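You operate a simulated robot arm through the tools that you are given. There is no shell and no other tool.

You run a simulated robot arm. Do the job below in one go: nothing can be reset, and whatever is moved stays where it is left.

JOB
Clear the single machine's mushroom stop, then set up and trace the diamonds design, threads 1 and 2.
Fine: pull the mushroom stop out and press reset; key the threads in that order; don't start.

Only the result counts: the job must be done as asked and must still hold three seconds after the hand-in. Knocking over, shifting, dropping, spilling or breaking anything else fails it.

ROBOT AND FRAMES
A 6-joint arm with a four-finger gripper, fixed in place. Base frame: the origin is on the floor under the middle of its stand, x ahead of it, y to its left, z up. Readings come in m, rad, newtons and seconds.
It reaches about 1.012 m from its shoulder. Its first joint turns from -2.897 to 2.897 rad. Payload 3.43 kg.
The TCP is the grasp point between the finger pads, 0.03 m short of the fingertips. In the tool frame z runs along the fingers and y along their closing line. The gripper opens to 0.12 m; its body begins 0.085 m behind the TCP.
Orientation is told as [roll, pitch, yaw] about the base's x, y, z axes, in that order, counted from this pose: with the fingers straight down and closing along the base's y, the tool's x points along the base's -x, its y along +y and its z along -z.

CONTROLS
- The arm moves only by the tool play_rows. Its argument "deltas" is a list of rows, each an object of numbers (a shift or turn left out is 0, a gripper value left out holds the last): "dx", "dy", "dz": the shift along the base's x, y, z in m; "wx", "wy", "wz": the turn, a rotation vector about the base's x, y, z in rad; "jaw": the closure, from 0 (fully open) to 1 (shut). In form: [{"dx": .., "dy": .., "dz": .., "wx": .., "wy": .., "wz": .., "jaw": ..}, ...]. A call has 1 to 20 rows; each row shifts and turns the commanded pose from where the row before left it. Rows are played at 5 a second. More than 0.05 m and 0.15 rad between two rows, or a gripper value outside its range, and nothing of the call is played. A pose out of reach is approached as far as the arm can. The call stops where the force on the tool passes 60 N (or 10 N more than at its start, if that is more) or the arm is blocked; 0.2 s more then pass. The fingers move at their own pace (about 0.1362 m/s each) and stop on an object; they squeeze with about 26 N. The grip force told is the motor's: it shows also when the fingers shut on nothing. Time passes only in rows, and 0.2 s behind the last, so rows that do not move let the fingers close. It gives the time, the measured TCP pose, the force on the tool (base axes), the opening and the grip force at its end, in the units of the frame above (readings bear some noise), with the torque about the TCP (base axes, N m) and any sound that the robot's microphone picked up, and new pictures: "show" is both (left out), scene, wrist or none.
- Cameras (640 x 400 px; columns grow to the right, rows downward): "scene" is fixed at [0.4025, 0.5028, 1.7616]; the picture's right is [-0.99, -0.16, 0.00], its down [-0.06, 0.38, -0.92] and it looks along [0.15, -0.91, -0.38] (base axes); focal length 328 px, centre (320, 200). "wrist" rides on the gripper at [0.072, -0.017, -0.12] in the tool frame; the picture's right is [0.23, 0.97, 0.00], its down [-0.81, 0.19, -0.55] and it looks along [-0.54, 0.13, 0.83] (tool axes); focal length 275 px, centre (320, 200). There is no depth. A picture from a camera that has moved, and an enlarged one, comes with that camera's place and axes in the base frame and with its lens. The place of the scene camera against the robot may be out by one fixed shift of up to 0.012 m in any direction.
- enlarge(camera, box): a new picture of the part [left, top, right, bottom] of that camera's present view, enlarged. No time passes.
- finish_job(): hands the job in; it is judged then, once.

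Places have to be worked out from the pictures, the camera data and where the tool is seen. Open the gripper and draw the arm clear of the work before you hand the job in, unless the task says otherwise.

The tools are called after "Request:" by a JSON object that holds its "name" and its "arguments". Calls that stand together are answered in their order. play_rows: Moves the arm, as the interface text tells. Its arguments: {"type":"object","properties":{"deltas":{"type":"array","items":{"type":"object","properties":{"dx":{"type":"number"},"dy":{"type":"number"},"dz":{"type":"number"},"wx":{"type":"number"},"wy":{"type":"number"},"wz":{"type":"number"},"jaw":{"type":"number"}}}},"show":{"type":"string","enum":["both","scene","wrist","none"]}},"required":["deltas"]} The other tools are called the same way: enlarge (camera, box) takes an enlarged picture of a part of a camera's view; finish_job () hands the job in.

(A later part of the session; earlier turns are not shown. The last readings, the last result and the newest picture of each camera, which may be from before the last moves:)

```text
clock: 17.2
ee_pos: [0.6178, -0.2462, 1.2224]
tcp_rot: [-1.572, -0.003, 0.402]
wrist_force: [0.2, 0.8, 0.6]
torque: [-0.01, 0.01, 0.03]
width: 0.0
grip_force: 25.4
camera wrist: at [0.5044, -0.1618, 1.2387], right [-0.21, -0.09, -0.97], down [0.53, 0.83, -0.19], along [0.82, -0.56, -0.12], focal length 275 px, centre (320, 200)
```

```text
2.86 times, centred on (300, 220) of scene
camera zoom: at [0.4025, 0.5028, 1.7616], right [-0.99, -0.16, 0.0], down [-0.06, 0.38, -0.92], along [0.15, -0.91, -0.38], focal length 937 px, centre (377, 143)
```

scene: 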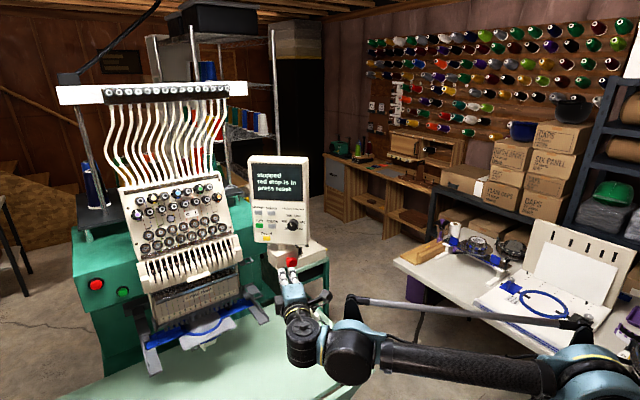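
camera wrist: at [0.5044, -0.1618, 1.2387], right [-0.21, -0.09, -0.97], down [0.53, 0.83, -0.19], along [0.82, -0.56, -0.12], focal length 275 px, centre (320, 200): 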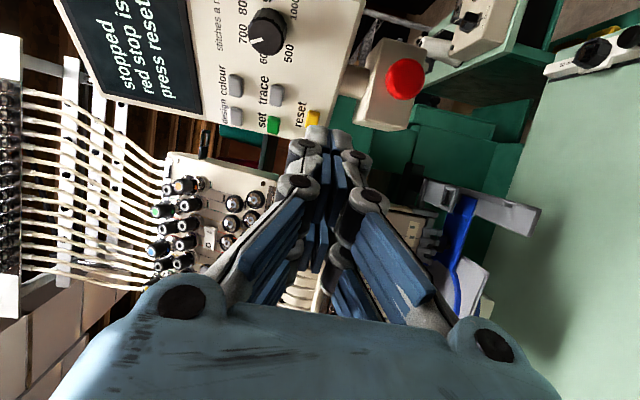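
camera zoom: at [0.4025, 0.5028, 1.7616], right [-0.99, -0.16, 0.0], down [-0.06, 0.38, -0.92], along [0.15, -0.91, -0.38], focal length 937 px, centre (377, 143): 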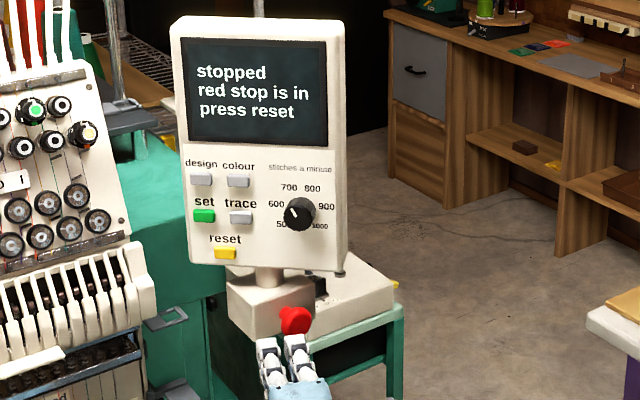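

In this view the leading tip is about (-0.003, -0.036) from the TCP, and reset refines to (0.741, -0.443, 1.225). I'll move to about 3 cm in front of it.

Request:
{"name": "play_rows", "arguments": {"deltas": [{"dx": 0.0315, "dy": -0.032, "dz": 0.0006}, {"dx": 0.0315, "dy": -0.032, "dz": 0.0006}, {"dx": 0.0315, "dy": -0.032, "dz": 0.0006}, {"dx": 0.0315, "dy": -0.031, "dz": 0.0006}, {}]}}

Request:
{"name": "enlarge", "arguments": {"camera": "wrist", "box": [200, 40, 420, 200]}}

Request:
{"name": "enlarge", "arguments": {"camera": "scene", "box": [210, 150, 330, 290]}}

```text
clock: 18.4
ee_pos: [0.7399, -0.3729, 1.225]
tcp_rot: [-1.572, -0.003, 0.404]
wrist_force: [-0.7, -0.3, -0.3]
torque: [-0.01, 0.04, 0.02]
width: 0.0001
grip_force: 26.1
camera wrist: at [0.6267, -0.2898, 1.2406], right [-0.21, -0.09, -0.97], down [0.53, 0.83, -0.19], along [0.82, -0.55, -0.12], focal length 275 px, centre (320, 200)
```

scene: 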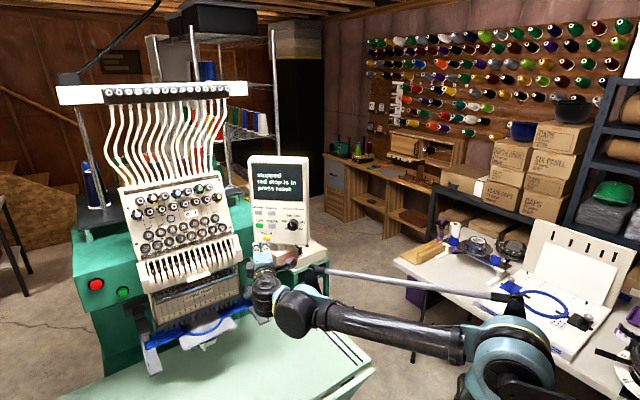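
wrist: 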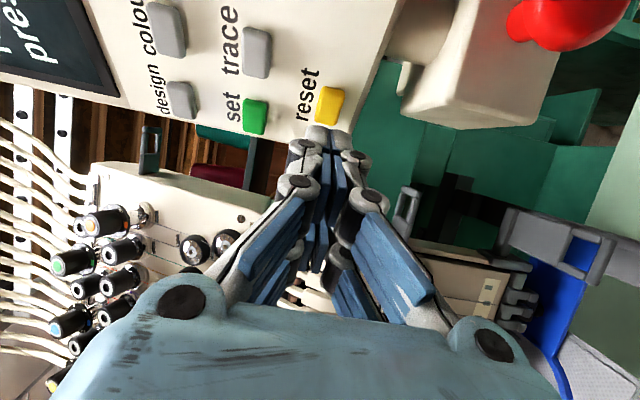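

```text
2.50 times, centred on (310, 120) of wrist
camera zoom: at [0.6267, -0.2898, 1.2406], right [-0.21, -0.09, -0.97], down [0.53, 0.83, -0.19], along [0.82, -0.55, -0.12], focal length 688 px, centre (345, 400)
```

zoom: 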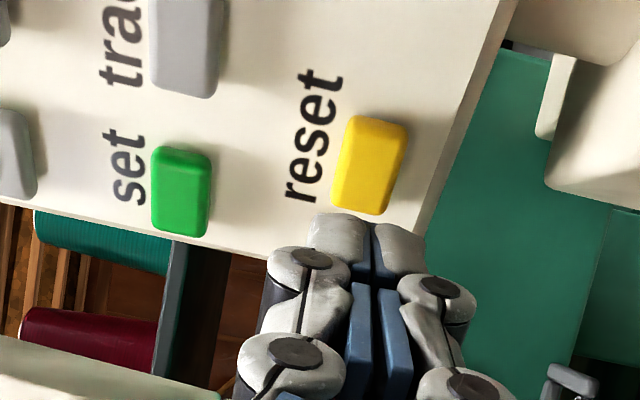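

```text
2.86 times, centred on (270, 220) of scene
camera zoom: at [0.4025, 0.5028, 1.7616], right [-0.99, -0.16, 0.0], down [-0.06, 0.38, -0.92], along [0.15, -0.91, -0.38], focal length 937 px, centre (463, 143)
```

zoom: 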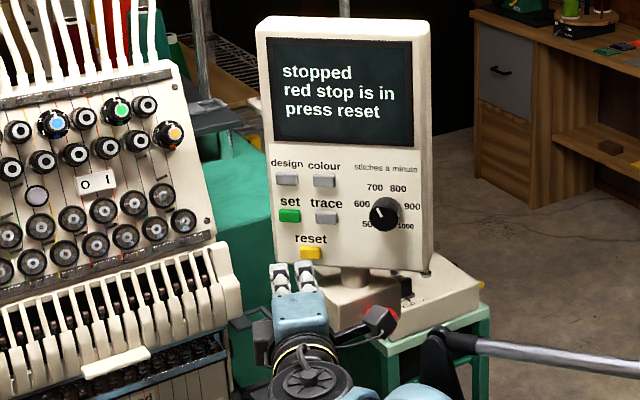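

Reset refines to (0.742, -0.443, 1.224). I'll shift x by +5 mm and creep in toward contact.

Request:
{"name": "play_rows", "arguments": {"deltas": [{"dx": 0.005, "dy": -0.01, "dz": -0.0012}, {"dy": -0.01}, {"dy": -0.006}, {"dy": -0.003}]}}

Request:
{"name": "enlarge", "arguments": {"camera": "wrist", "box": [200, 40, 420, 200]}}

```text
clock: 19.4
ee_pos: [0.7473, -0.3995, 1.2226]
tcp_rot: [-1.572, -0.002, 0.404]
wrist_force: [0.4, 0.4, 0.0]
torque: [0.0, 0.01, 0.0]
width: 0.0
grip_force: 26.6
camera wrist: at [0.634, -0.3173, 1.2394], right [-0.21, -0.09, -0.97], down [0.53, 0.83, -0.19], along [0.82, -0.55, -0.12], focal length 275 px, centre (320, 200)
```

scene: 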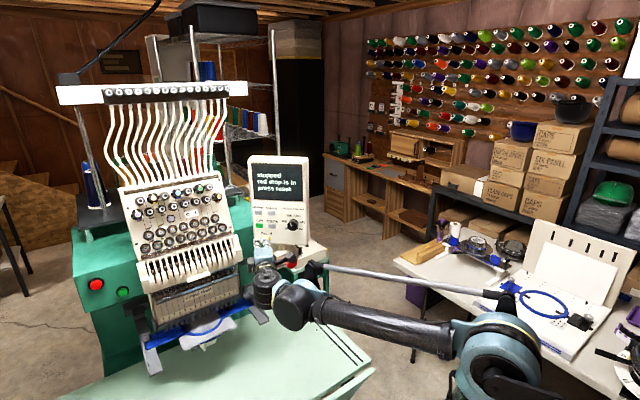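
wrist: 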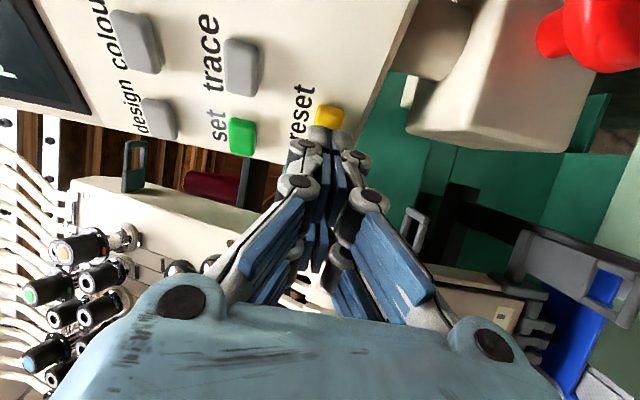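

```text
2.50 times, centred on (310, 120) of wrist
camera zoom: at [0.634, -0.3173, 1.2394], right [-0.21, -0.09, -0.97], down [0.53, 0.83, -0.19], along [0.82, -0.55, -0.12], focal length 688 px, centre (345, 400)
```

zoom: 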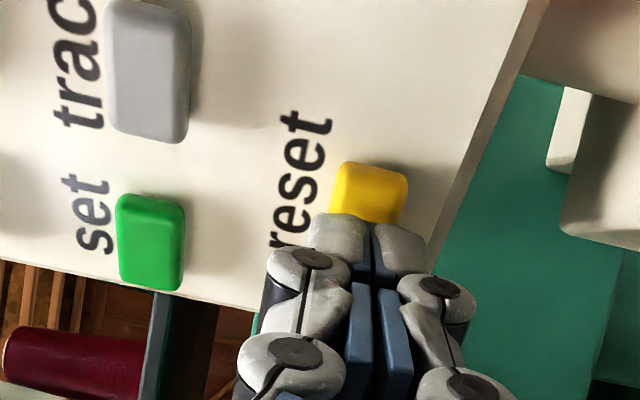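

The tip covers the button squarely and there is no contact force yet. I creep in 3 mm at a time.

Request:
{"name": "play_rows", "arguments": {"deltas": [{"dy": -0.003}, {"dy": -0.003}, {"dy": -0.002}], "show": "scene"}}

```text
clock: 20.2
ee_pos: [0.7482, -0.4068, 1.2226]
tcp_rot: [-1.572, -0.001, 0.405]
wrist_force: [0.3, 3.3, 0.8]
torque: [-0.05, 0.01, 0.01]
width: 0.0057
grip_force: 33.3
heard: click
```

scene: 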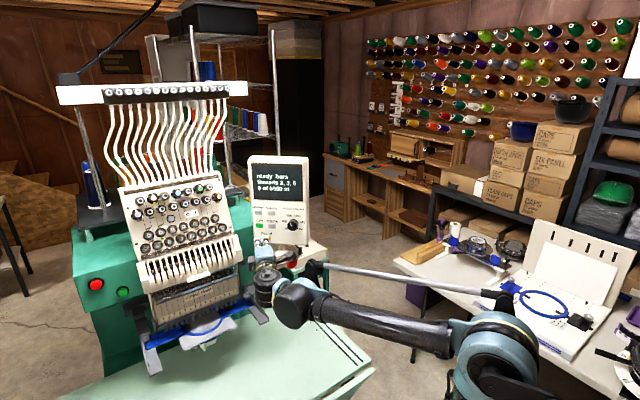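

A click sounded and the screen changed. I'll retract straight back and read it.

Request:
{"name": "play_rows", "arguments": {"deltas": [{"dy": 0.005}, {"dy": 0.01}, {"dy": 0.015}, {}], "show": "none"}}

Request:
{"name": "enlarge", "arguments": {"camera": "scene", "box": [240, 150, 330, 250]}}

Request:
{"name": "enlarge", "arguments": {"camera": "wrist", "box": [200, 40, 420, 200]}}

```text
clock: 21.2
ee_pos: [0.7481, -0.3777, 1.222]
tcp_rot: [-1.573, -0.002, 0.407]
wrist_force: [0.6, 0.4, 1.0]
torque: [-0.02, -0.01, 0.0]
width: 0.0
grip_force: 33.8
```

```text
4.00 times, centred on (285, 200) of scene
camera zoom: at [0.4025, 0.5028, 1.7616], right [-0.99, -0.16, 0.0], down [-0.06, 0.38, -0.92], along [0.15, -0.91, -0.38], focal length 1312 px, centre (460, 200)
```

zoom: 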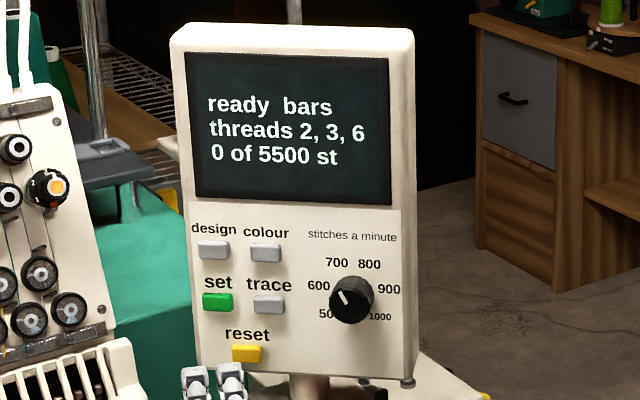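

```text
2.50 times, centred on (310, 120) of wrist
camera zoom: at [0.6355, -0.2949, 1.239], right [-0.21, -0.09, -0.97], down [0.53, 0.83, -0.19], along [0.82, -0.55, -0.12], focal length 688 px, centre (345, 400)
```

zoom: 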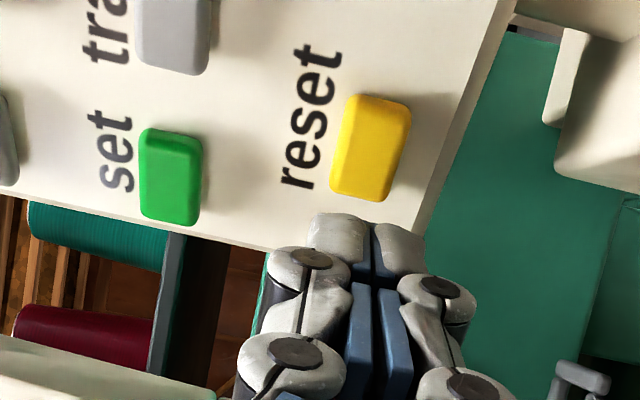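

The screen now reads "ready bars / threads 2, 3, 6 / 0 of 5500 st", so reset worked. Next is "design" at about (0.765, -0.443, 1.324). I'll move in front of it and check clearance to the machine head.

Request:
{"name": "play_rows", "arguments": {"deltas": [{"dx": 0.0, "dy": 0.012, "dz": 0.02}, {"dx": 0.005, "dz": 0.027}, {"dx": 0.008, "dz": 0.027}, {"dx": 0.006, "dz": 0.028}, {}]}}

Request:
{"name": "enlarge", "arguments": {"camera": "wrist", "box": [180, 40, 440, 230]}}

Request:
{"name": "enlarge", "arguments": {"camera": "scene", "box": [200, 140, 330, 270]}}

```text
clock: 22.4
ee_pos: [0.7657, -0.3655, 1.3244]
tcp_rot: [-1.573, -0.004, 0.404]
wrist_force: [0.6, -0.6, -0.6]
torque: [0.02, 0.03, -0.01]
width: 0.0
grip_force: 32.9
camera wrist: at [0.652, -0.2821, 1.3406], right [-0.21, -0.09, -0.97], down [0.53, 0.83, -0.19], along [0.82, -0.55, -0.12], focal length 275 px, centre (320, 200)
```

scene: 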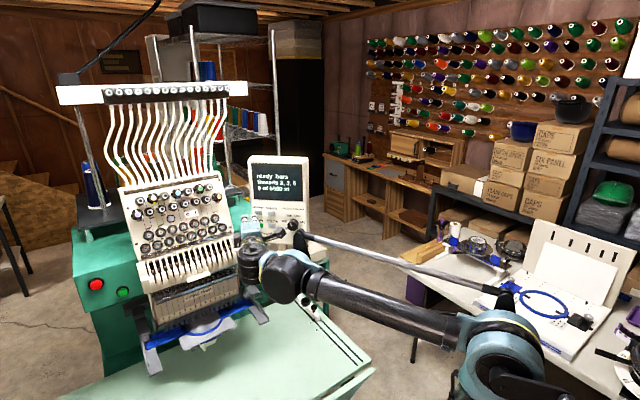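
wrist: 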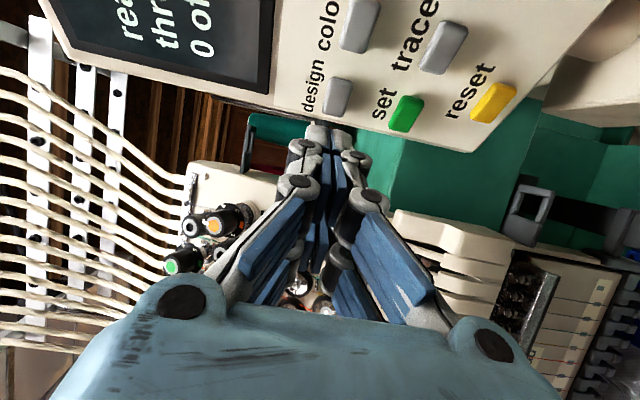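

```text
2.11 times, centred on (310, 135) of wrist
camera zoom: at [0.652, -0.2821, 1.3406], right [-0.21, -0.09, -0.97], down [0.53, 0.83, -0.19], along [0.82, -0.55, -0.12], focal length 580 px, centre (341, 337)
```

zoom: 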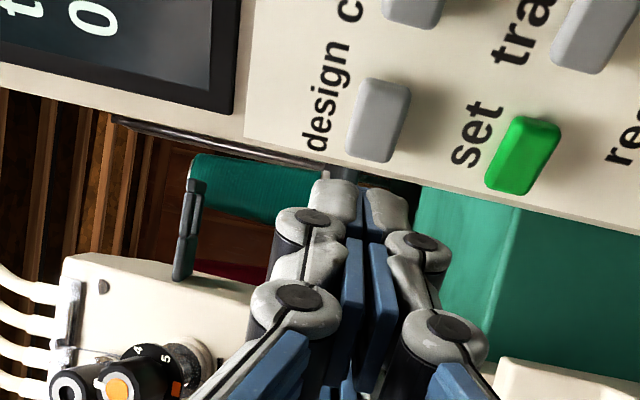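

```text
3.08 times, centred on (265, 205) of scene
camera zoom: at [0.4025, 0.5028, 1.7616], right [-0.99, -0.16, 0.0], down [-0.06, 0.38, -0.92], along [0.15, -0.91, -0.38], focal length 1009 px, centre (489, 185)
```

zoom: 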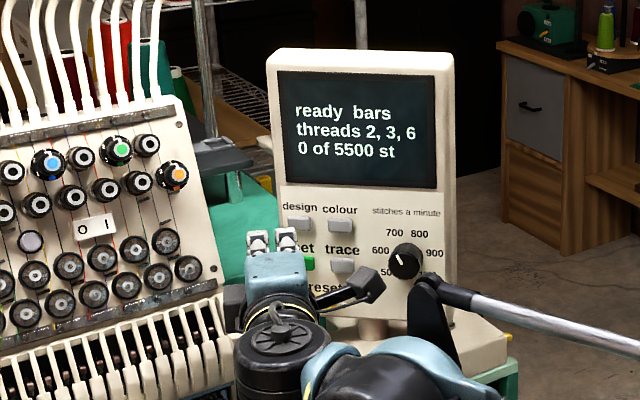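

Design refines to (0.765, -0.443, 1.320), and there are several cm between the gripper body and the machine head. I'll align and creep in.

Request:
{"name": "play_rows", "arguments": {"deltas": [{"dx": 0.003, "dy": -0.012, "dz": -0.004}, {"dy": -0.01}, {"dy": -0.008}, {"dy": -0.003}, {}], "show": "wrist"}}

Request:
{"name": "enlarge", "arguments": {"camera": "wrist", "box": [180, 40, 440, 230]}}

```text
clock: 23.6
ee_pos: [0.7698, -0.3977, 1.3207]
tcp_rot: [-1.572, -0.003, 0.404]
wrist_force: [0.9, 0.0, -0.3]
torque: [-0.01, -0.02, 0.01]
width: 0.0001
grip_force: 33.6
camera wrist: at [0.6572, -0.3158, 1.3371], right [-0.21, -0.09, -0.97], down [0.53, 0.83, -0.19], along [0.82, -0.55, -0.12], focal length 275 px, centre (320, 200)
```

wrist: 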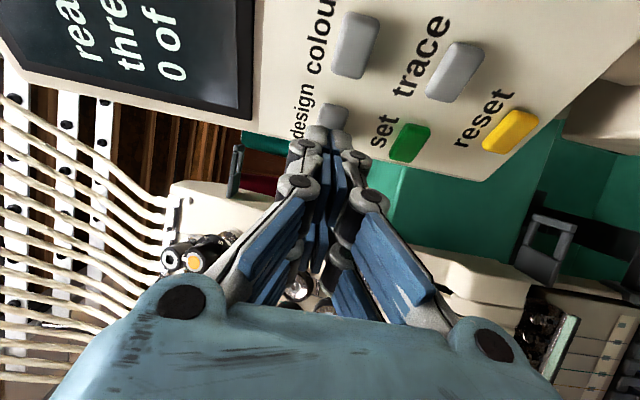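

```text
2.11 times, centred on (310, 135) of wrist
camera zoom: at [0.6572, -0.3158, 1.3371], right [-0.21, -0.09, -0.97], down [0.53, 0.83, -0.19], along [0.82, -0.55, -0.12], focal length 580 px, centre (341, 337)
```

zoom: 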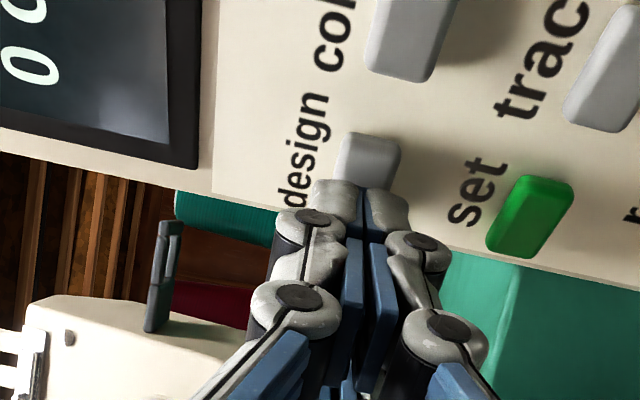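

The tip is lined up on "design". I creep in until it clicks.

Request:
{"name": "play_rows", "arguments": {"deltas": [{"dy": -0.003}, {"dy": -0.003}, {"dy": -0.003}], "show": "none"}}

Request:
{"name": "enlarge", "arguments": {"camera": "scene", "box": [230, 140, 330, 250]}}

Request:
{"name": "enlarge", "arguments": {"camera": "wrist", "box": [180, 40, 440, 230]}}

```text
clock: 24.4
ee_pos: [0.7708, -0.4066, 1.3214]
tcp_rot: [-1.572, -0.005, 0.406]
wrist_force: [-2.0, 6.9, 1.8]
torque: [-0.04, 0.02, -0.14]
width: 0.0063
grip_force: 33.6
heard: click
```

```text
3.64 times, centred on (280, 195) of scene
camera zoom: at [0.4025, 0.5028, 1.7616], right [-0.99, -0.16, 0.0], down [-0.06, 0.38, -0.92], along [0.15, -0.91, -0.38], focal length 1193 px, centre (466, 218)
```

zoom: 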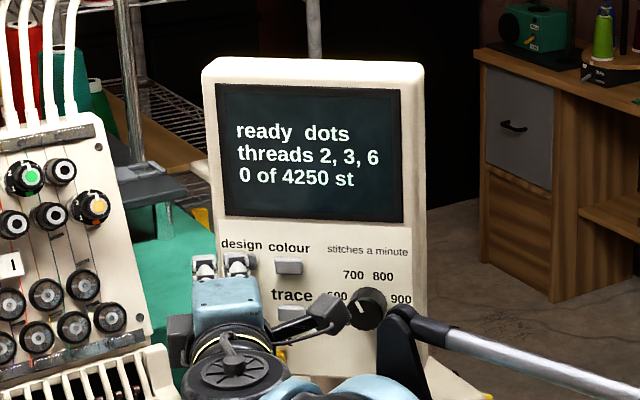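

```text
2.11 times, centred on (310, 135) of wrist
camera zoom: at [0.6572, -0.3247, 1.3376], right [-0.21, -0.09, -0.97], down [0.53, 0.83, -0.19], along [0.82, -0.55, -0.12], focal length 580 px, centre (341, 337)
```

zoom: 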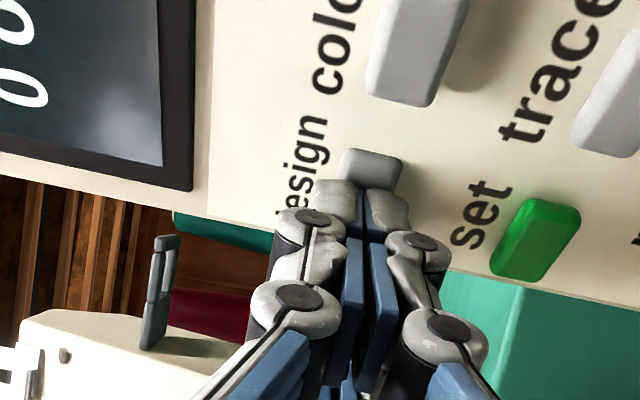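

It clicked and the design is now "dots". I'll back off 1 cm and press again.

Request:
{"name": "play_rows", "arguments": {"deltas": [{"dy": 0.006}, {"dy": 0.006}, {}, {"dx": -0.001, "dy": -0.005}, {"dy": -0.004}, {"dy": -0.003}], "show": "none"}}

Request:
{"name": "enlarge", "arguments": {"camera": "scene", "box": [230, 140, 330, 250]}}

```text
clock: 25.9
ee_pos: [0.7698, -0.4067, 1.322]
tcp_rot: [-1.572, -0.004, 0.404]
wrist_force: [1.5, 5.5, -1.1]
torque: [0.05, -0.01, -0.02]
width: 0.0061
grip_force: 33.7
heard: click
```

```text
3.64 times, centred on (280, 195) of scene
camera zoom: at [0.4025, 0.5028, 1.7616], right [-0.99, -0.16, 0.0], down [-0.06, 0.38, -0.92], along [0.15, -0.91, -0.38], focal length 1193 px, centre (466, 218)
```

zoom: 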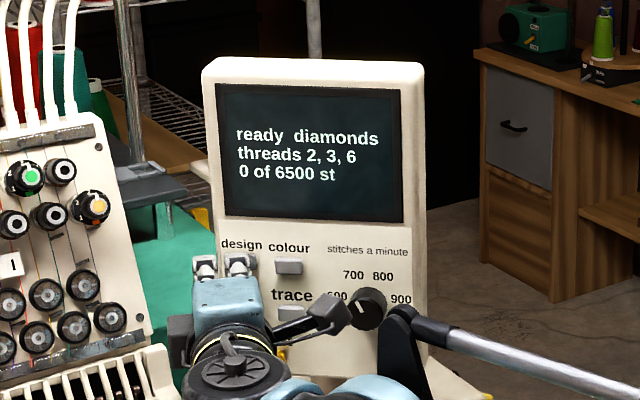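

Design shows "diamonds". Now I retract and shift about 4.5 cm to "colour" at about (0.721, -0.443, 1.320).

Request:
{"name": "play_rows", "arguments": {"deltas": [{"dy": 0.01}, {"dy": 0.02}, {"dx": -0.022, "dz": -0.001}, {"dx": -0.023, "dz": -0.001}, {"dy": -0.012}, {"dy": -0.008}, {}], "show": "wrist"}}

Request:
{"name": "enlarge", "arguments": {"camera": "wrist", "box": [180, 40, 440, 230]}}

Request:
{"name": "enlarge", "arguments": {"camera": "scene", "box": [230, 140, 330, 250]}}

```text
clock: 27.4
ee_pos: [0.7242, -0.3968, 1.318]
tcp_rot: [-1.571, -0.003, 0.405]
wrist_force: [-0.4, 0.1, 0.0]
torque: [0.01, 0.01, -0.01]
width: 0.0002
grip_force: 33.4
camera wrist: at [0.6116, -0.3136, 1.3347], right [-0.21, -0.09, -0.97], down [0.53, 0.83, -0.19], along [0.82, -0.55, -0.12], focal length 275 px, centre (320, 200)
```

wrist: 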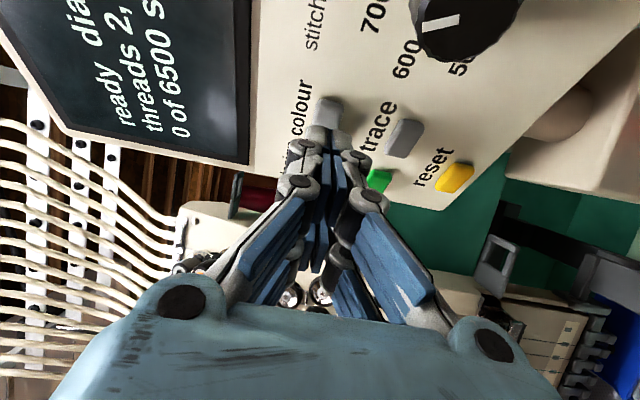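

```text
2.11 times, centred on (310, 135) of wrist
camera zoom: at [0.6116, -0.3136, 1.3347], right [-0.21, -0.09, -0.97], down [0.53, 0.83, -0.19], along [0.82, -0.55, -0.12], focal length 580 px, centre (341, 337)
```

zoom: 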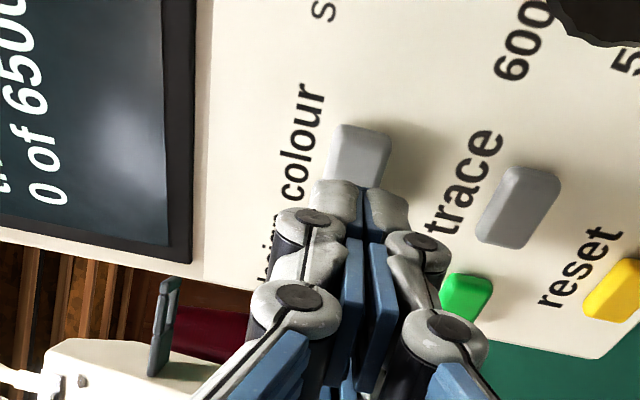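

```text
3.64 times, centred on (280, 195) of scene
camera zoom: at [0.4025, 0.5028, 1.7616], right [-0.99, -0.16, 0.0], down [-0.06, 0.38, -0.92], along [0.15, -0.91, -0.38], focal length 1193 px, centre (466, 218)
```

zoom: 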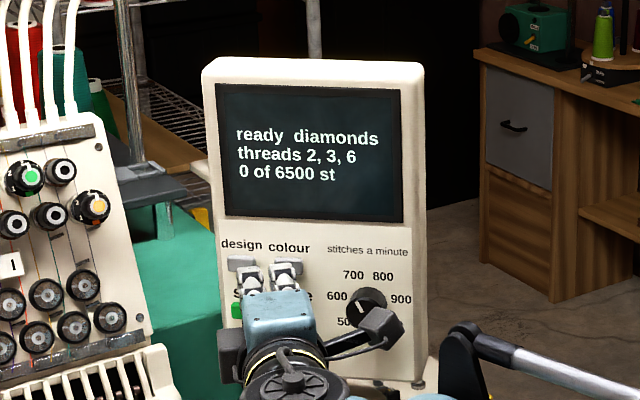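

The tip sits on "colour" and the trailing finger pair is well back from "design". I press in.

Request:
{"name": "play_rows", "arguments": {"deltas": [{"dy": -0.003, "dz": 0.001}, {"dy": -0.003}, {"dy": -0.003}], "show": "none"}}

Request:
{"name": "enlarge", "arguments": {"camera": "scene", "box": [230, 140, 330, 250]}}

```text
clock: 28.2
ee_pos: [0.7237, -0.4065, 1.3194]
tcp_rot: [-1.574, -0.004, 0.406]
wrist_force: [-0.9, 0.6, 0.1]
torque: [0.02, 0.0, -0.01]
width: 0.006
grip_force: 33.2
```

```text
3.64 times, centred on (280, 195) of scene
camera zoom: at [0.4025, 0.5028, 1.7616], right [-0.99, -0.16, 0.0], down [-0.06, 0.38, -0.92], along [0.15, -0.91, -0.38], focal length 1193 px, centre (466, 218)
```

zoom: 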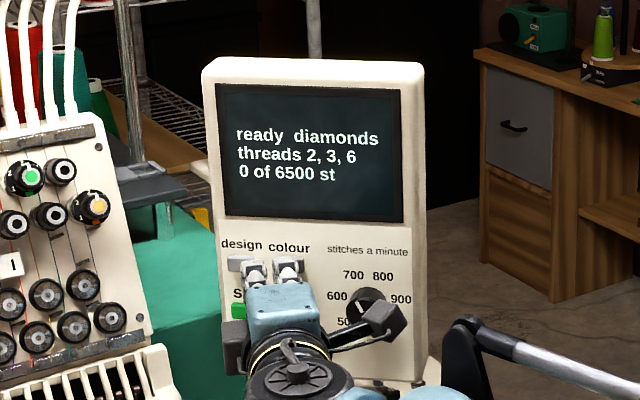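

No click yet and almost no force, so I push 2 mm further.

Request:
{"name": "play_rows", "arguments": {"deltas": [{"dy": -0.002}], "show": "none"}}

Request:
{"name": "enlarge", "arguments": {"camera": "scene", "box": [230, 140, 330, 250]}}

Request:
{"name": "enlarge", "arguments": {"camera": "wrist", "box": [180, 40, 440, 230]}}

```text
clock: 28.6
ee_pos: [0.7247, -0.4088, 1.3206]
tcp_rot: [-1.574, -0.005, 0.406]
wrist_force: [1.2, 2.6, -1.3]
torque: [0.09, -0.01, -0.03]
width: 0.006
grip_force: 33.5
heard: click
```

```text
3.64 times, centred on (280, 195) of scene
camera zoom: at [0.4025, 0.5028, 1.7616], right [-0.99, -0.16, 0.0], down [-0.06, 0.38, -0.92], along [0.15, -0.91, -0.38], focal length 1193 px, centre (466, 218)
```

zoom: 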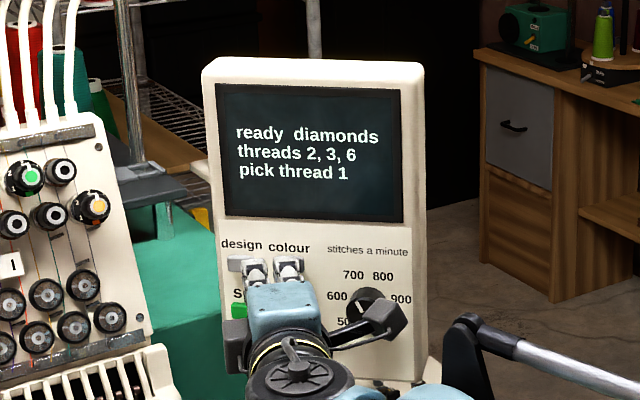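

```text
2.11 times, centred on (310, 135) of wrist
camera zoom: at [0.6115, -0.3255, 1.3367], right [-0.21, -0.09, -0.97], down [0.53, 0.83, -0.19], along [0.82, -0.55, -0.12], focal length 580 px, centre (341, 337)
```

zoom: 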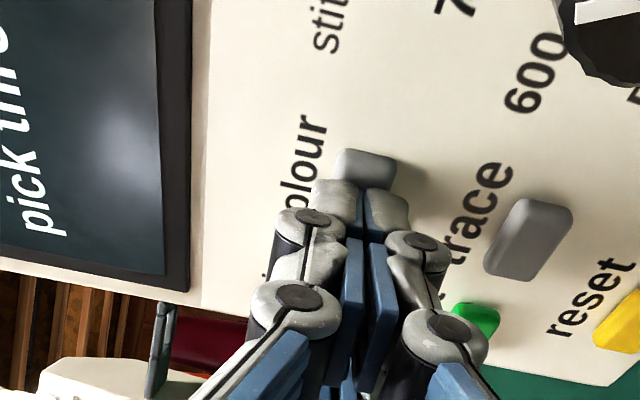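

It clicked: "pick thread 1". Now I go to the green "set" button at about (0.766, -0.443, 1.2725).

Request:
{"name": "play_rows", "arguments": {"deltas": [{"dy": 0.012}, {"dy": 0.022}, {"dx": 0.015, "dz": -0.016}, {"dx": 0.015, "dz": -0.016}, {"dx": 0.0155, "dz": -0.016}, {"dy": -0.012}, {"dy": -0.01}, {}], "show": "wrist"}}

Request:
{"name": "enlarge", "arguments": {"camera": "wrist", "box": [180, 40, 440, 230]}}

Request:
{"name": "enlarge", "arguments": {"camera": "scene", "box": [230, 140, 330, 250]}}

```text
clock: 30.4
ee_pos: [0.7715, -0.398, 1.2712]
tcp_rot: [-1.572, -0.003, 0.406]
wrist_force: [0.8, -0.4, -0.1]
torque: [0.02, -0.01, -0.04]
width: 0.0
grip_force: 33.9
camera wrist: at [0.6581, -0.3147, 1.2884], right [-0.21, -0.09, -0.97], down [0.53, 0.83, -0.19], along [0.82, -0.55, -0.12], focal length 275 px, centre (320, 200)
```

wrist: 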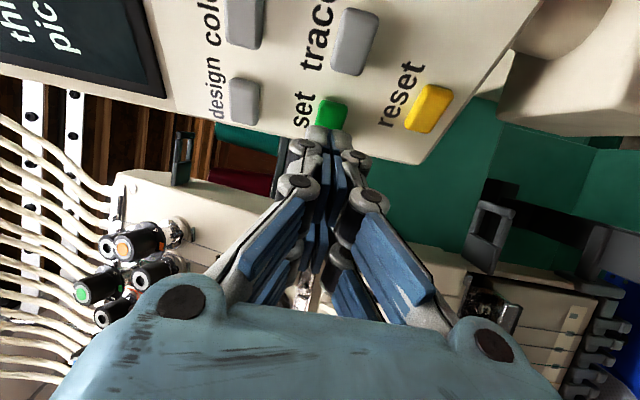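

```text
2.11 times, centred on (310, 135) of wrist
camera zoom: at [0.6581, -0.3147, 1.2884], right [-0.21, -0.09, -0.97], down [0.53, 0.83, -0.19], along [0.82, -0.55, -0.12], focal length 580 px, centre (341, 337)
```

zoom: 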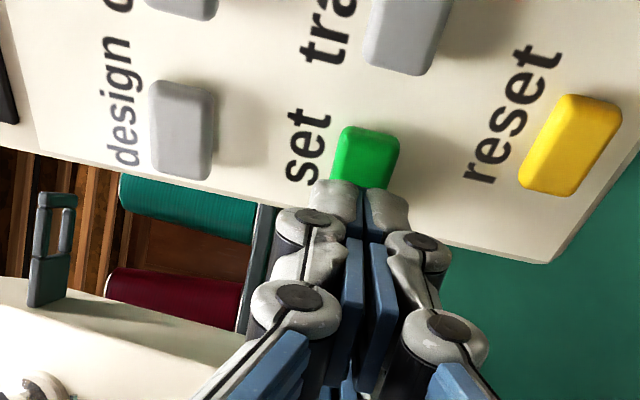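

```text
3.64 times, centred on (280, 195) of scene
camera zoom: at [0.4025, 0.5028, 1.7616], right [-0.99, -0.16, 0.0], down [-0.06, 0.38, -0.92], along [0.15, -0.91, -0.38], focal length 1193 px, centre (466, 218)
```

zoom: 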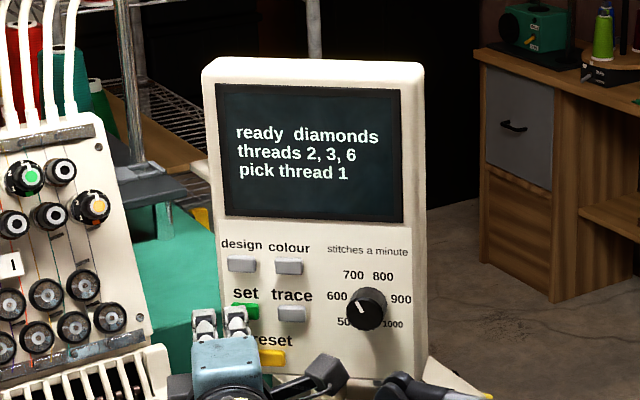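

Aligned on "set", with the screen still showing "pick thread 1". I press.

Request:
{"name": "play_rows", "arguments": {"deltas": [{"dy": -0.003}, {"dy": -0.003}, {"dy": -0.003}], "show": "none"}}

Request:
{"name": "enlarge", "arguments": {"camera": "scene", "box": [230, 140, 330, 250]}}

```text
clock: 31.2
ee_pos: [0.7698, -0.4063, 1.2721]
tcp_rot: [-1.572, -0.002, 0.405]
wrist_force: [0.6, 2.4, 0.0]
torque: [-0.01, 0.02, -0.03]
width: 0.006
grip_force: 33.9
heard: click
```

```text
3.64 times, centred on (280, 195) of scene
camera zoom: at [0.4025, 0.5028, 1.7616], right [-0.99, -0.16, 0.0], down [-0.06, 0.38, -0.92], along [0.15, -0.91, -0.38], focal length 1193 px, centre (466, 218)
```

zoom: 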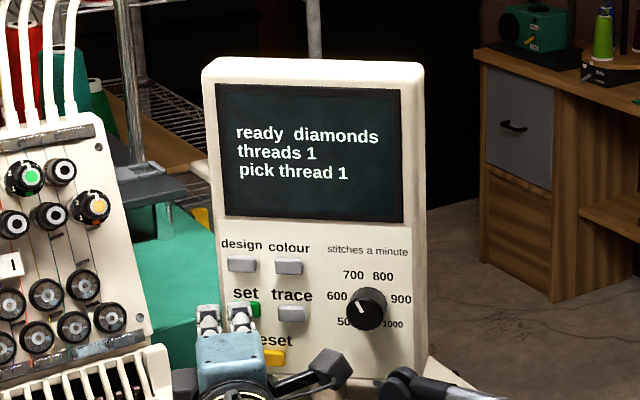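

Threads now reads "1". I go back to "colour" to advance the pick to 2.

Request:
{"name": "play_rows", "arguments": {"deltas": [{"dy": 0.012}, {"dy": 0.02}, {"dx": -0.015, "dz": 0.016}, {"dx": -0.015, "dz": 0.016}, {"dx": -0.015, "dz": 0.0155}, {"dy": -0.012}, {"dy": -0.01}, {}], "show": "wrist"}}

Request:
{"name": "enlarge", "arguments": {"camera": "wrist", "box": [180, 40, 440, 230]}}

Request:
{"name": "enlarge", "arguments": {"camera": "scene", "box": [230, 140, 330, 250]}}

```text
clock: 33.0
ee_pos: [0.726, -0.3967, 1.3194]
tcp_rot: [-1.572, -0.003, 0.404]
wrist_force: [-0.1, -0.1, 0.5]
torque: [0.02, -0.01, -0.03]
width: 0.0
grip_force: 33.1
camera wrist: at [0.6119, -0.3131, 1.3363], right [-0.21, -0.09, -0.97], down [0.53, 0.83, -0.19], along [0.82, -0.55, -0.12], focal length 275 px, centre (320, 200)
```

wrist: 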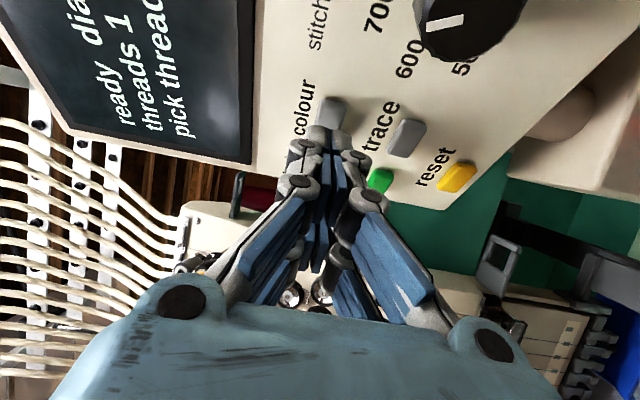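

```text
2.11 times, centred on (310, 135) of wrist
camera zoom: at [0.6119, -0.3131, 1.3363], right [-0.21, -0.09, -0.97], down [0.53, 0.83, -0.19], along [0.82, -0.55, -0.12], focal length 580 px, centre (341, 337)
```

zoom: 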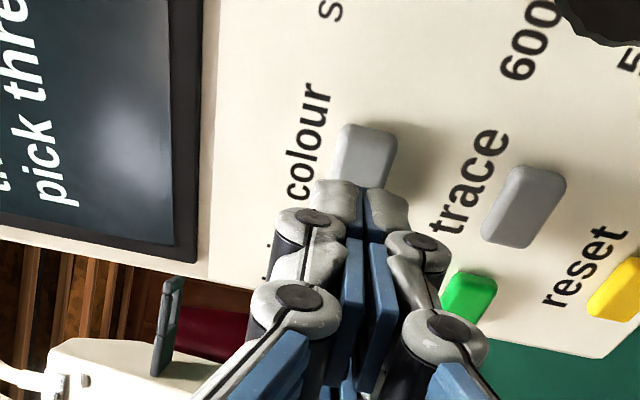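

```text
3.64 times, centred on (280, 195) of scene
camera zoom: at [0.4025, 0.5028, 1.7616], right [-0.99, -0.16, 0.0], down [-0.06, 0.38, -0.92], along [0.15, -0.91, -0.38], focal length 1193 px, centre (466, 218)
```

zoom: 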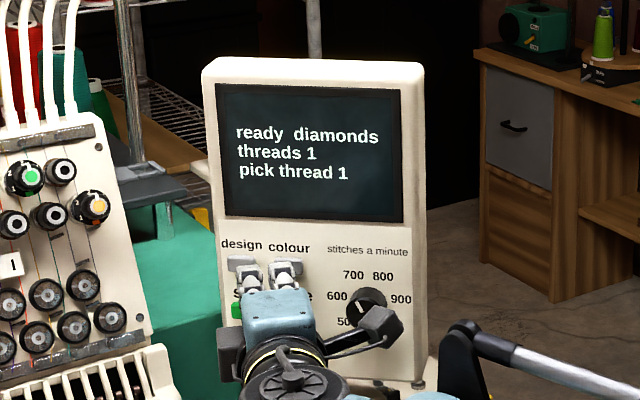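

Aligned on "colour" as before. I press in small steps until one click sounds.

Request:
{"name": "play_rows", "arguments": {"deltas": [{"dy": -0.004}, {"dy": -0.004}, {"dy": -0.002}], "show": "none"}}

Request:
{"name": "enlarge", "arguments": {"camera": "scene", "box": [230, 140, 330, 250]}}

```text
clock: 33.9
ee_pos: [0.7252, -0.406, 1.3203]
tcp_rot: [-1.572, -0.003, 0.404]
wrist_force: [0.7, 0.5, -0.5]
torque: [0.02, 0.01, -0.01]
width: 0.0058
grip_force: 33.5
```

```text
3.64 times, centred on (280, 195) of scene
camera zoom: at [0.4025, 0.5028, 1.7616], right [-0.99, -0.16, 0.0], down [-0.06, 0.38, -0.92], along [0.15, -0.91, -0.38], focal length 1193 px, centre (466, 218)
```

zoom: 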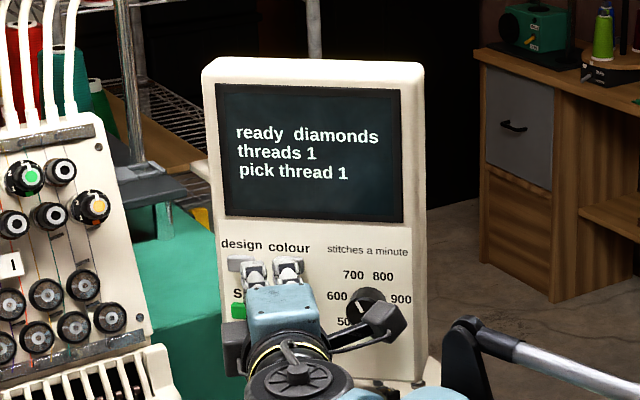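

No click yet, as happened last time at this depth. I push 2 mm more.

Request:
{"name": "play_rows", "arguments": {"deltas": [{"dy": -0.002}], "show": "none"}}

Request:
{"name": "enlarge", "arguments": {"camera": "scene", "box": [230, 140, 330, 250]}}

```text
clock: 34.2
ee_pos: [0.7246, -0.4074, 1.319]
tcp_rot: [-1.572, -0.003, 0.405]
wrist_force: [0.3, 2.4, 1.0]
torque: [-0.04, -0.03, -0.03]
width: 0.0058
grip_force: 32.8
heard: click
```

```text
3.64 times, centred on (280, 195) of scene
camera zoom: at [0.4025, 0.5028, 1.7616], right [-0.99, -0.16, 0.0], down [-0.06, 0.38, -0.92], along [0.15, -0.91, -0.38], focal length 1193 px, centre (466, 218)
```

zoom: 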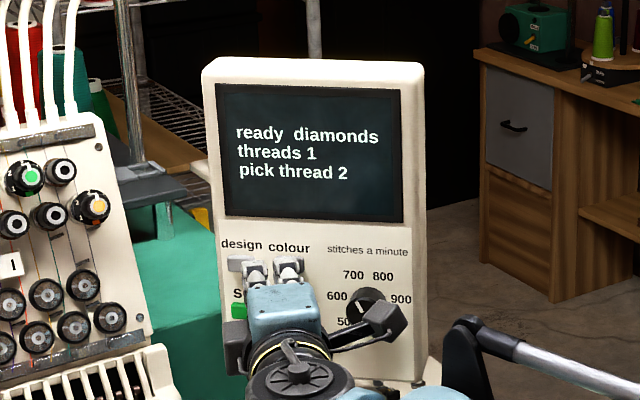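

"pick thread 2" is showing. I return to "set" by the same moves.

Request:
{"name": "play_rows", "arguments": {"deltas": [{"dy": 0.012}, {"dy": 0.021}, {"dx": 0.015, "dz": -0.016}, {"dx": 0.015, "dz": -0.016}, {"dx": 0.0155, "dz": -0.0155}, {"dy": -0.012}, {"dy": -0.01}, {}], "show": "wrist"}}

Request:
{"name": "enlarge", "arguments": {"camera": "wrist", "box": [180, 40, 440, 230]}}

Request:
{"name": "enlarge", "arguments": {"camera": "scene", "box": [230, 140, 330, 250]}}

```text
clock: 36.0
ee_pos: [0.7705, -0.3967, 1.271]
tcp_rot: [-1.572, -0.004, 0.405]
wrist_force: [0.2, 0.0, 0.4]
torque: [-0.01, -0.02, 0.01]
width: 0.0001
grip_force: 33.0
camera wrist: at [0.6573, -0.3137, 1.2878], right [-0.21, -0.09, -0.97], down [0.53, 0.83, -0.19], along [0.82, -0.55, -0.12], focal length 275 px, centre (320, 200)
```

wrist: 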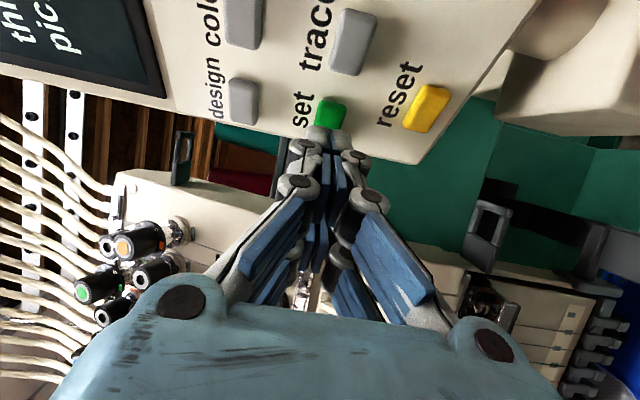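

```text
2.11 times, centred on (310, 135) of wrist
camera zoom: at [0.6573, -0.3137, 1.2878], right [-0.21, -0.09, -0.97], down [0.53, 0.83, -0.19], along [0.82, -0.55, -0.12], focal length 580 px, centre (341, 337)
```

zoom: 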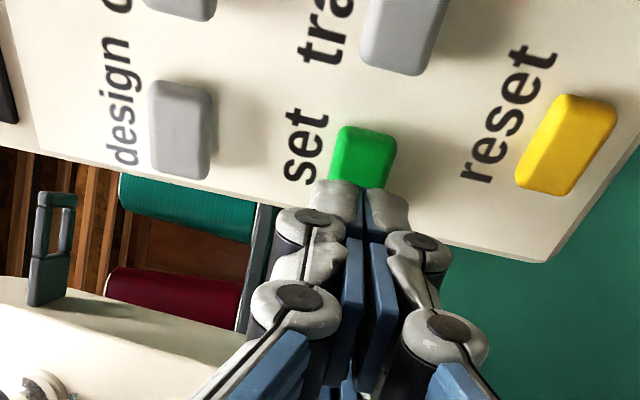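

```text
3.64 times, centred on (280, 195) of scene
camera zoom: at [0.4025, 0.5028, 1.7616], right [-0.99, -0.16, 0.0], down [-0.06, 0.38, -0.92], along [0.15, -0.91, -0.38], focal length 1193 px, centre (466, 218)
```

zoom: 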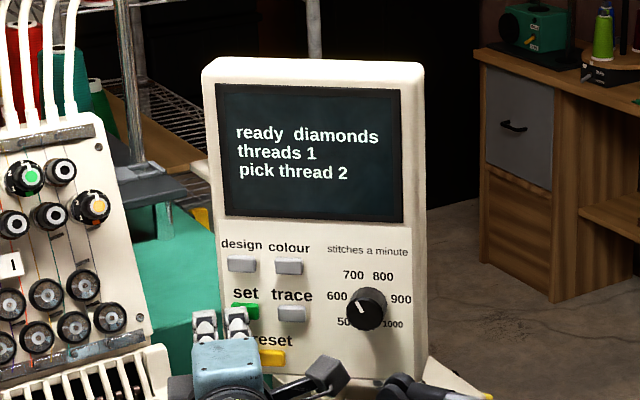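

Aligned on "set" with "pick thread 2" still showing. I press.

Request:
{"name": "play_rows", "arguments": {"deltas": [{"dy": -0.003}, {"dy": -0.003}, {"dy": -0.003}], "show": "none"}}

Request:
{"name": "enlarge", "arguments": {"camera": "scene", "box": [230, 140, 330, 250]}}

```text
clock: 36.9
ee_pos: [0.7703, -0.4058, 1.2723]
tcp_rot: [-1.571, -0.003, 0.405]
wrist_force: [0.6, 1.0, 0.7]
torque: [0.0, 0.01, 0.0]
width: 0.0059
grip_force: 32.9
heard: click
```

```text
3.64 times, centred on (280, 195) of scene
camera zoom: at [0.4025, 0.5028, 1.7616], right [-0.99, -0.16, 0.0], down [-0.06, 0.38, -0.92], along [0.15, -0.91, -0.38], focal length 1193 px, centre (466, 218)
```

zoom: 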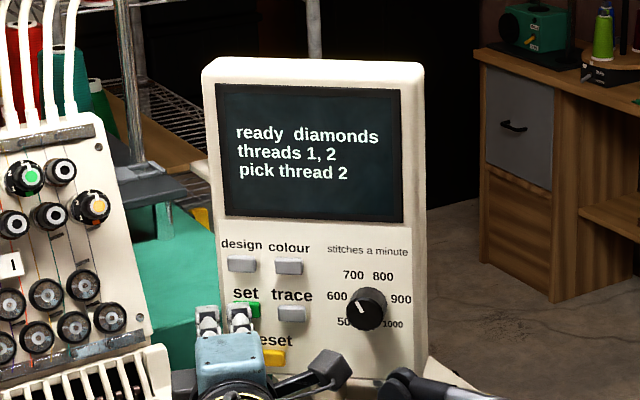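

Threads now reads "1, 2". Last is "trace", about 4.6 cm to the low-x side at the same height. I retract and move across.

Request:
{"name": "play_rows", "arguments": {"deltas": [{"dy": 0.012}, {"dy": 0.02}, {"dx": -0.015}, {"dx": -0.015}, {"dx": -0.0155}, {"dy": -0.012}, {"dy": -0.01}, {}], "show": "wrist"}}

Request:
{"name": "enlarge", "arguments": {"camera": "wrist", "box": [180, 40, 440, 230]}}

Request:
{"name": "enlarge", "arguments": {"camera": "scene", "box": [230, 140, 330, 250]}}

```text
clock: 38.6
ee_pos: [0.7247, -0.3952, 1.2724]
tcp_rot: [-1.573, -0.004, 0.405]
wrist_force: [0.5, 0.3, -0.5]
torque: [-0.01, 0.0, -0.03]
width: 0.0001
grip_force: 33.4
camera wrist: at [0.6116, -0.313, 1.2886], right [-0.21, -0.09, -0.97], down [0.53, 0.83, -0.19], along [0.82, -0.55, -0.12], focal length 275 px, centre (320, 200)
```

wrist: 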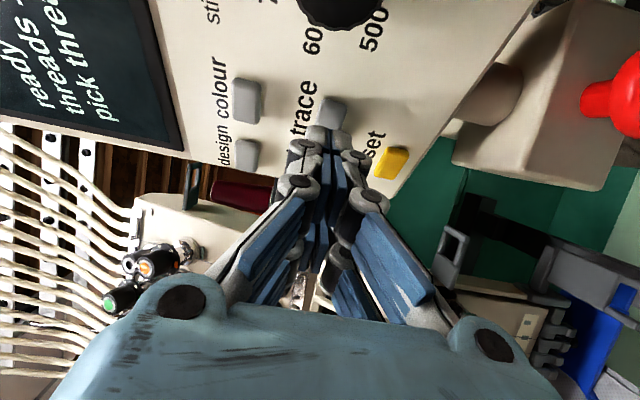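

```text
2.11 times, centred on (310, 135) of wrist
camera zoom: at [0.6116, -0.313, 1.2886], right [-0.21, -0.09, -0.97], down [0.53, 0.83, -0.19], along [0.82, -0.55, -0.12], focal length 580 px, centre (341, 337)
```

zoom: 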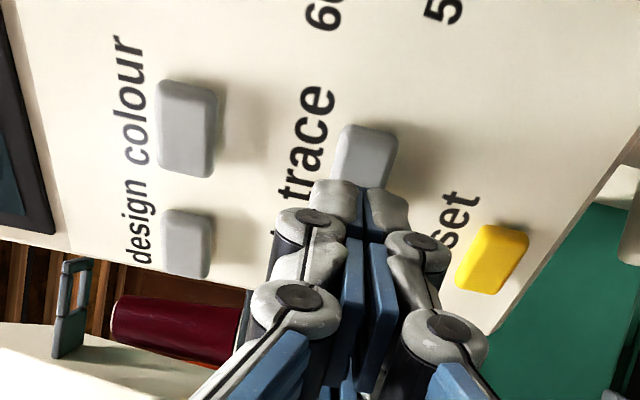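

```text
3.64 times, centred on (280, 195) of scene
camera zoom: at [0.4025, 0.5028, 1.7616], right [-0.99, -0.16, 0.0], down [-0.06, 0.38, -0.92], along [0.15, -0.91, -0.38], focal length 1193 px, centre (466, 218)
```

zoom: 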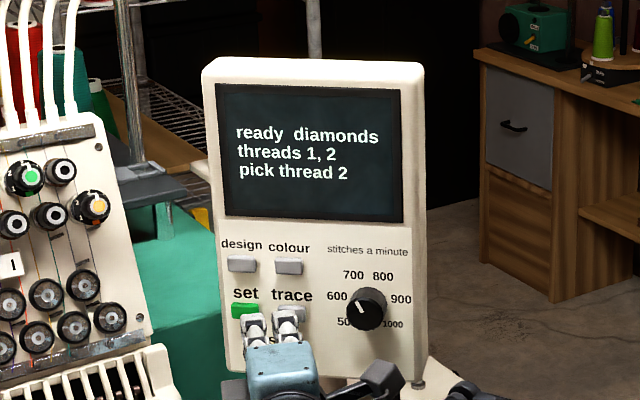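

The tip is on "trace", and the screen shows diamonds with threads 1, 2. I press in until it clicks.

Request:
{"name": "play_rows", "arguments": {"deltas": [{"dy": -0.004}, {"dy": -0.004}, {"dy": -0.002}, {"dy": -0.001}], "show": "none"}}

Request:
{"name": "enlarge", "arguments": {"camera": "scene", "box": [230, 140, 330, 250]}}

```text
clock: 39.6
ee_pos: [0.7247, -0.4073, 1.2708]
tcp_rot: [-1.573, -0.003, 0.406]
wrist_force: [-0.6, 1.2, 0.8]
torque: [0.0, -0.02, -0.03]
width: 0.0061
grip_force: 33.4
heard: click
```

```text
3.64 times, centred on (280, 195) of scene
camera zoom: at [0.4025, 0.5028, 1.7616], right [-0.99, -0.16, 0.0], down [-0.06, 0.38, -0.92], along [0.15, -0.91, -0.38], focal length 1193 px, centre (466, 218)
```

zoom: 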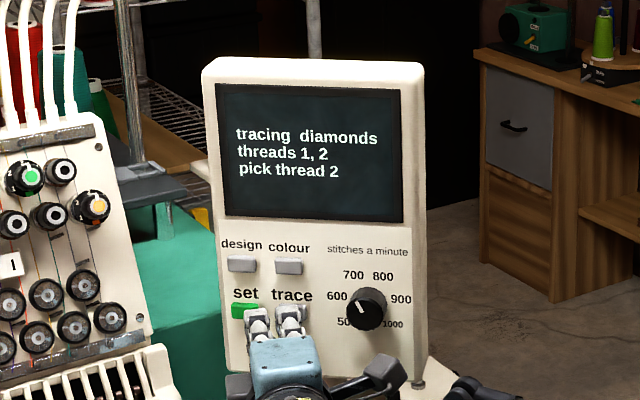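

"tracing diamonds" is on the screen. I retract straight back, then away from the panel, and let the trace run.

Request:
{"name": "play_rows", "arguments": {"deltas": [{"dy": 0.012}, {"dy": 0.02}, {"dx": -0.02, "dy": 0.03}, {"dx": -0.03, "dy": 0.03}, {"dx": -0.03, "dy": 0.03}, {"dx": -0.02, "dy": 0.02}, {}, {}, {}, {}, {}]}}

Request:
{"name": "enlarge", "arguments": {"camera": "scene", "box": [230, 140, 330, 290]}}

```text
clock: 42.0
ee_pos: [0.6255, -0.264, 1.2715]
tcp_rot: [-1.573, -0.003, 0.405]
wrist_force: [-0.4, -0.9, 0.4]
torque: [0.04, 0.0, -0.01]
width: 0.0002
grip_force: 33.2
camera wrist: at [0.5123, -0.1813, 1.2888], right [-0.21, -0.09, -0.97], down [0.53, 0.83, -0.19], along [0.82, -0.55, -0.12], focal length 275 px, centre (320, 200)
```

scene: 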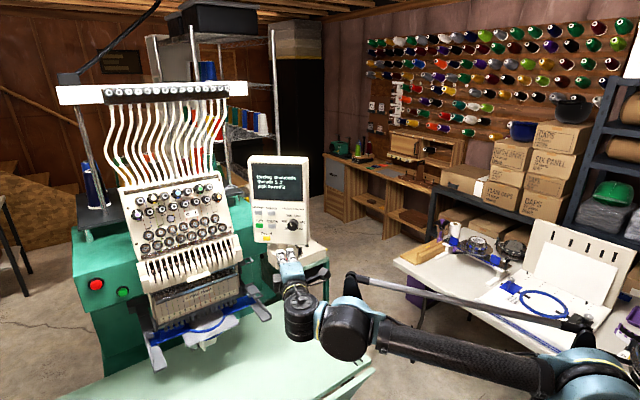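
wrist: 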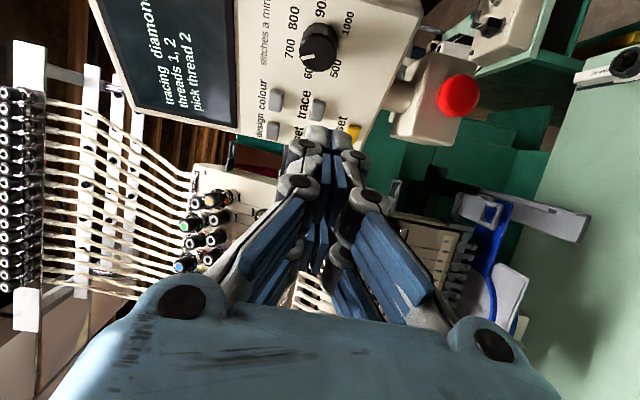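

```text
2.67 times, centred on (280, 215) of scene
camera zoom: at [0.4025, 0.5028, 1.7616], right [-0.99, -0.16, 0.0], down [-0.06, 0.38, -0.92], along [0.15, -0.91, -0.38], focal length 875 px, centre (427, 160)
```

zoom: 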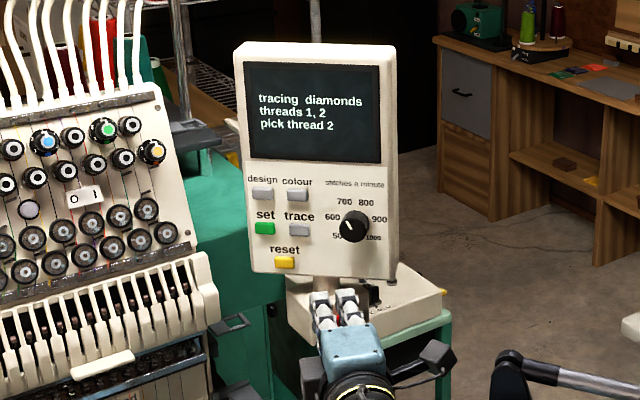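

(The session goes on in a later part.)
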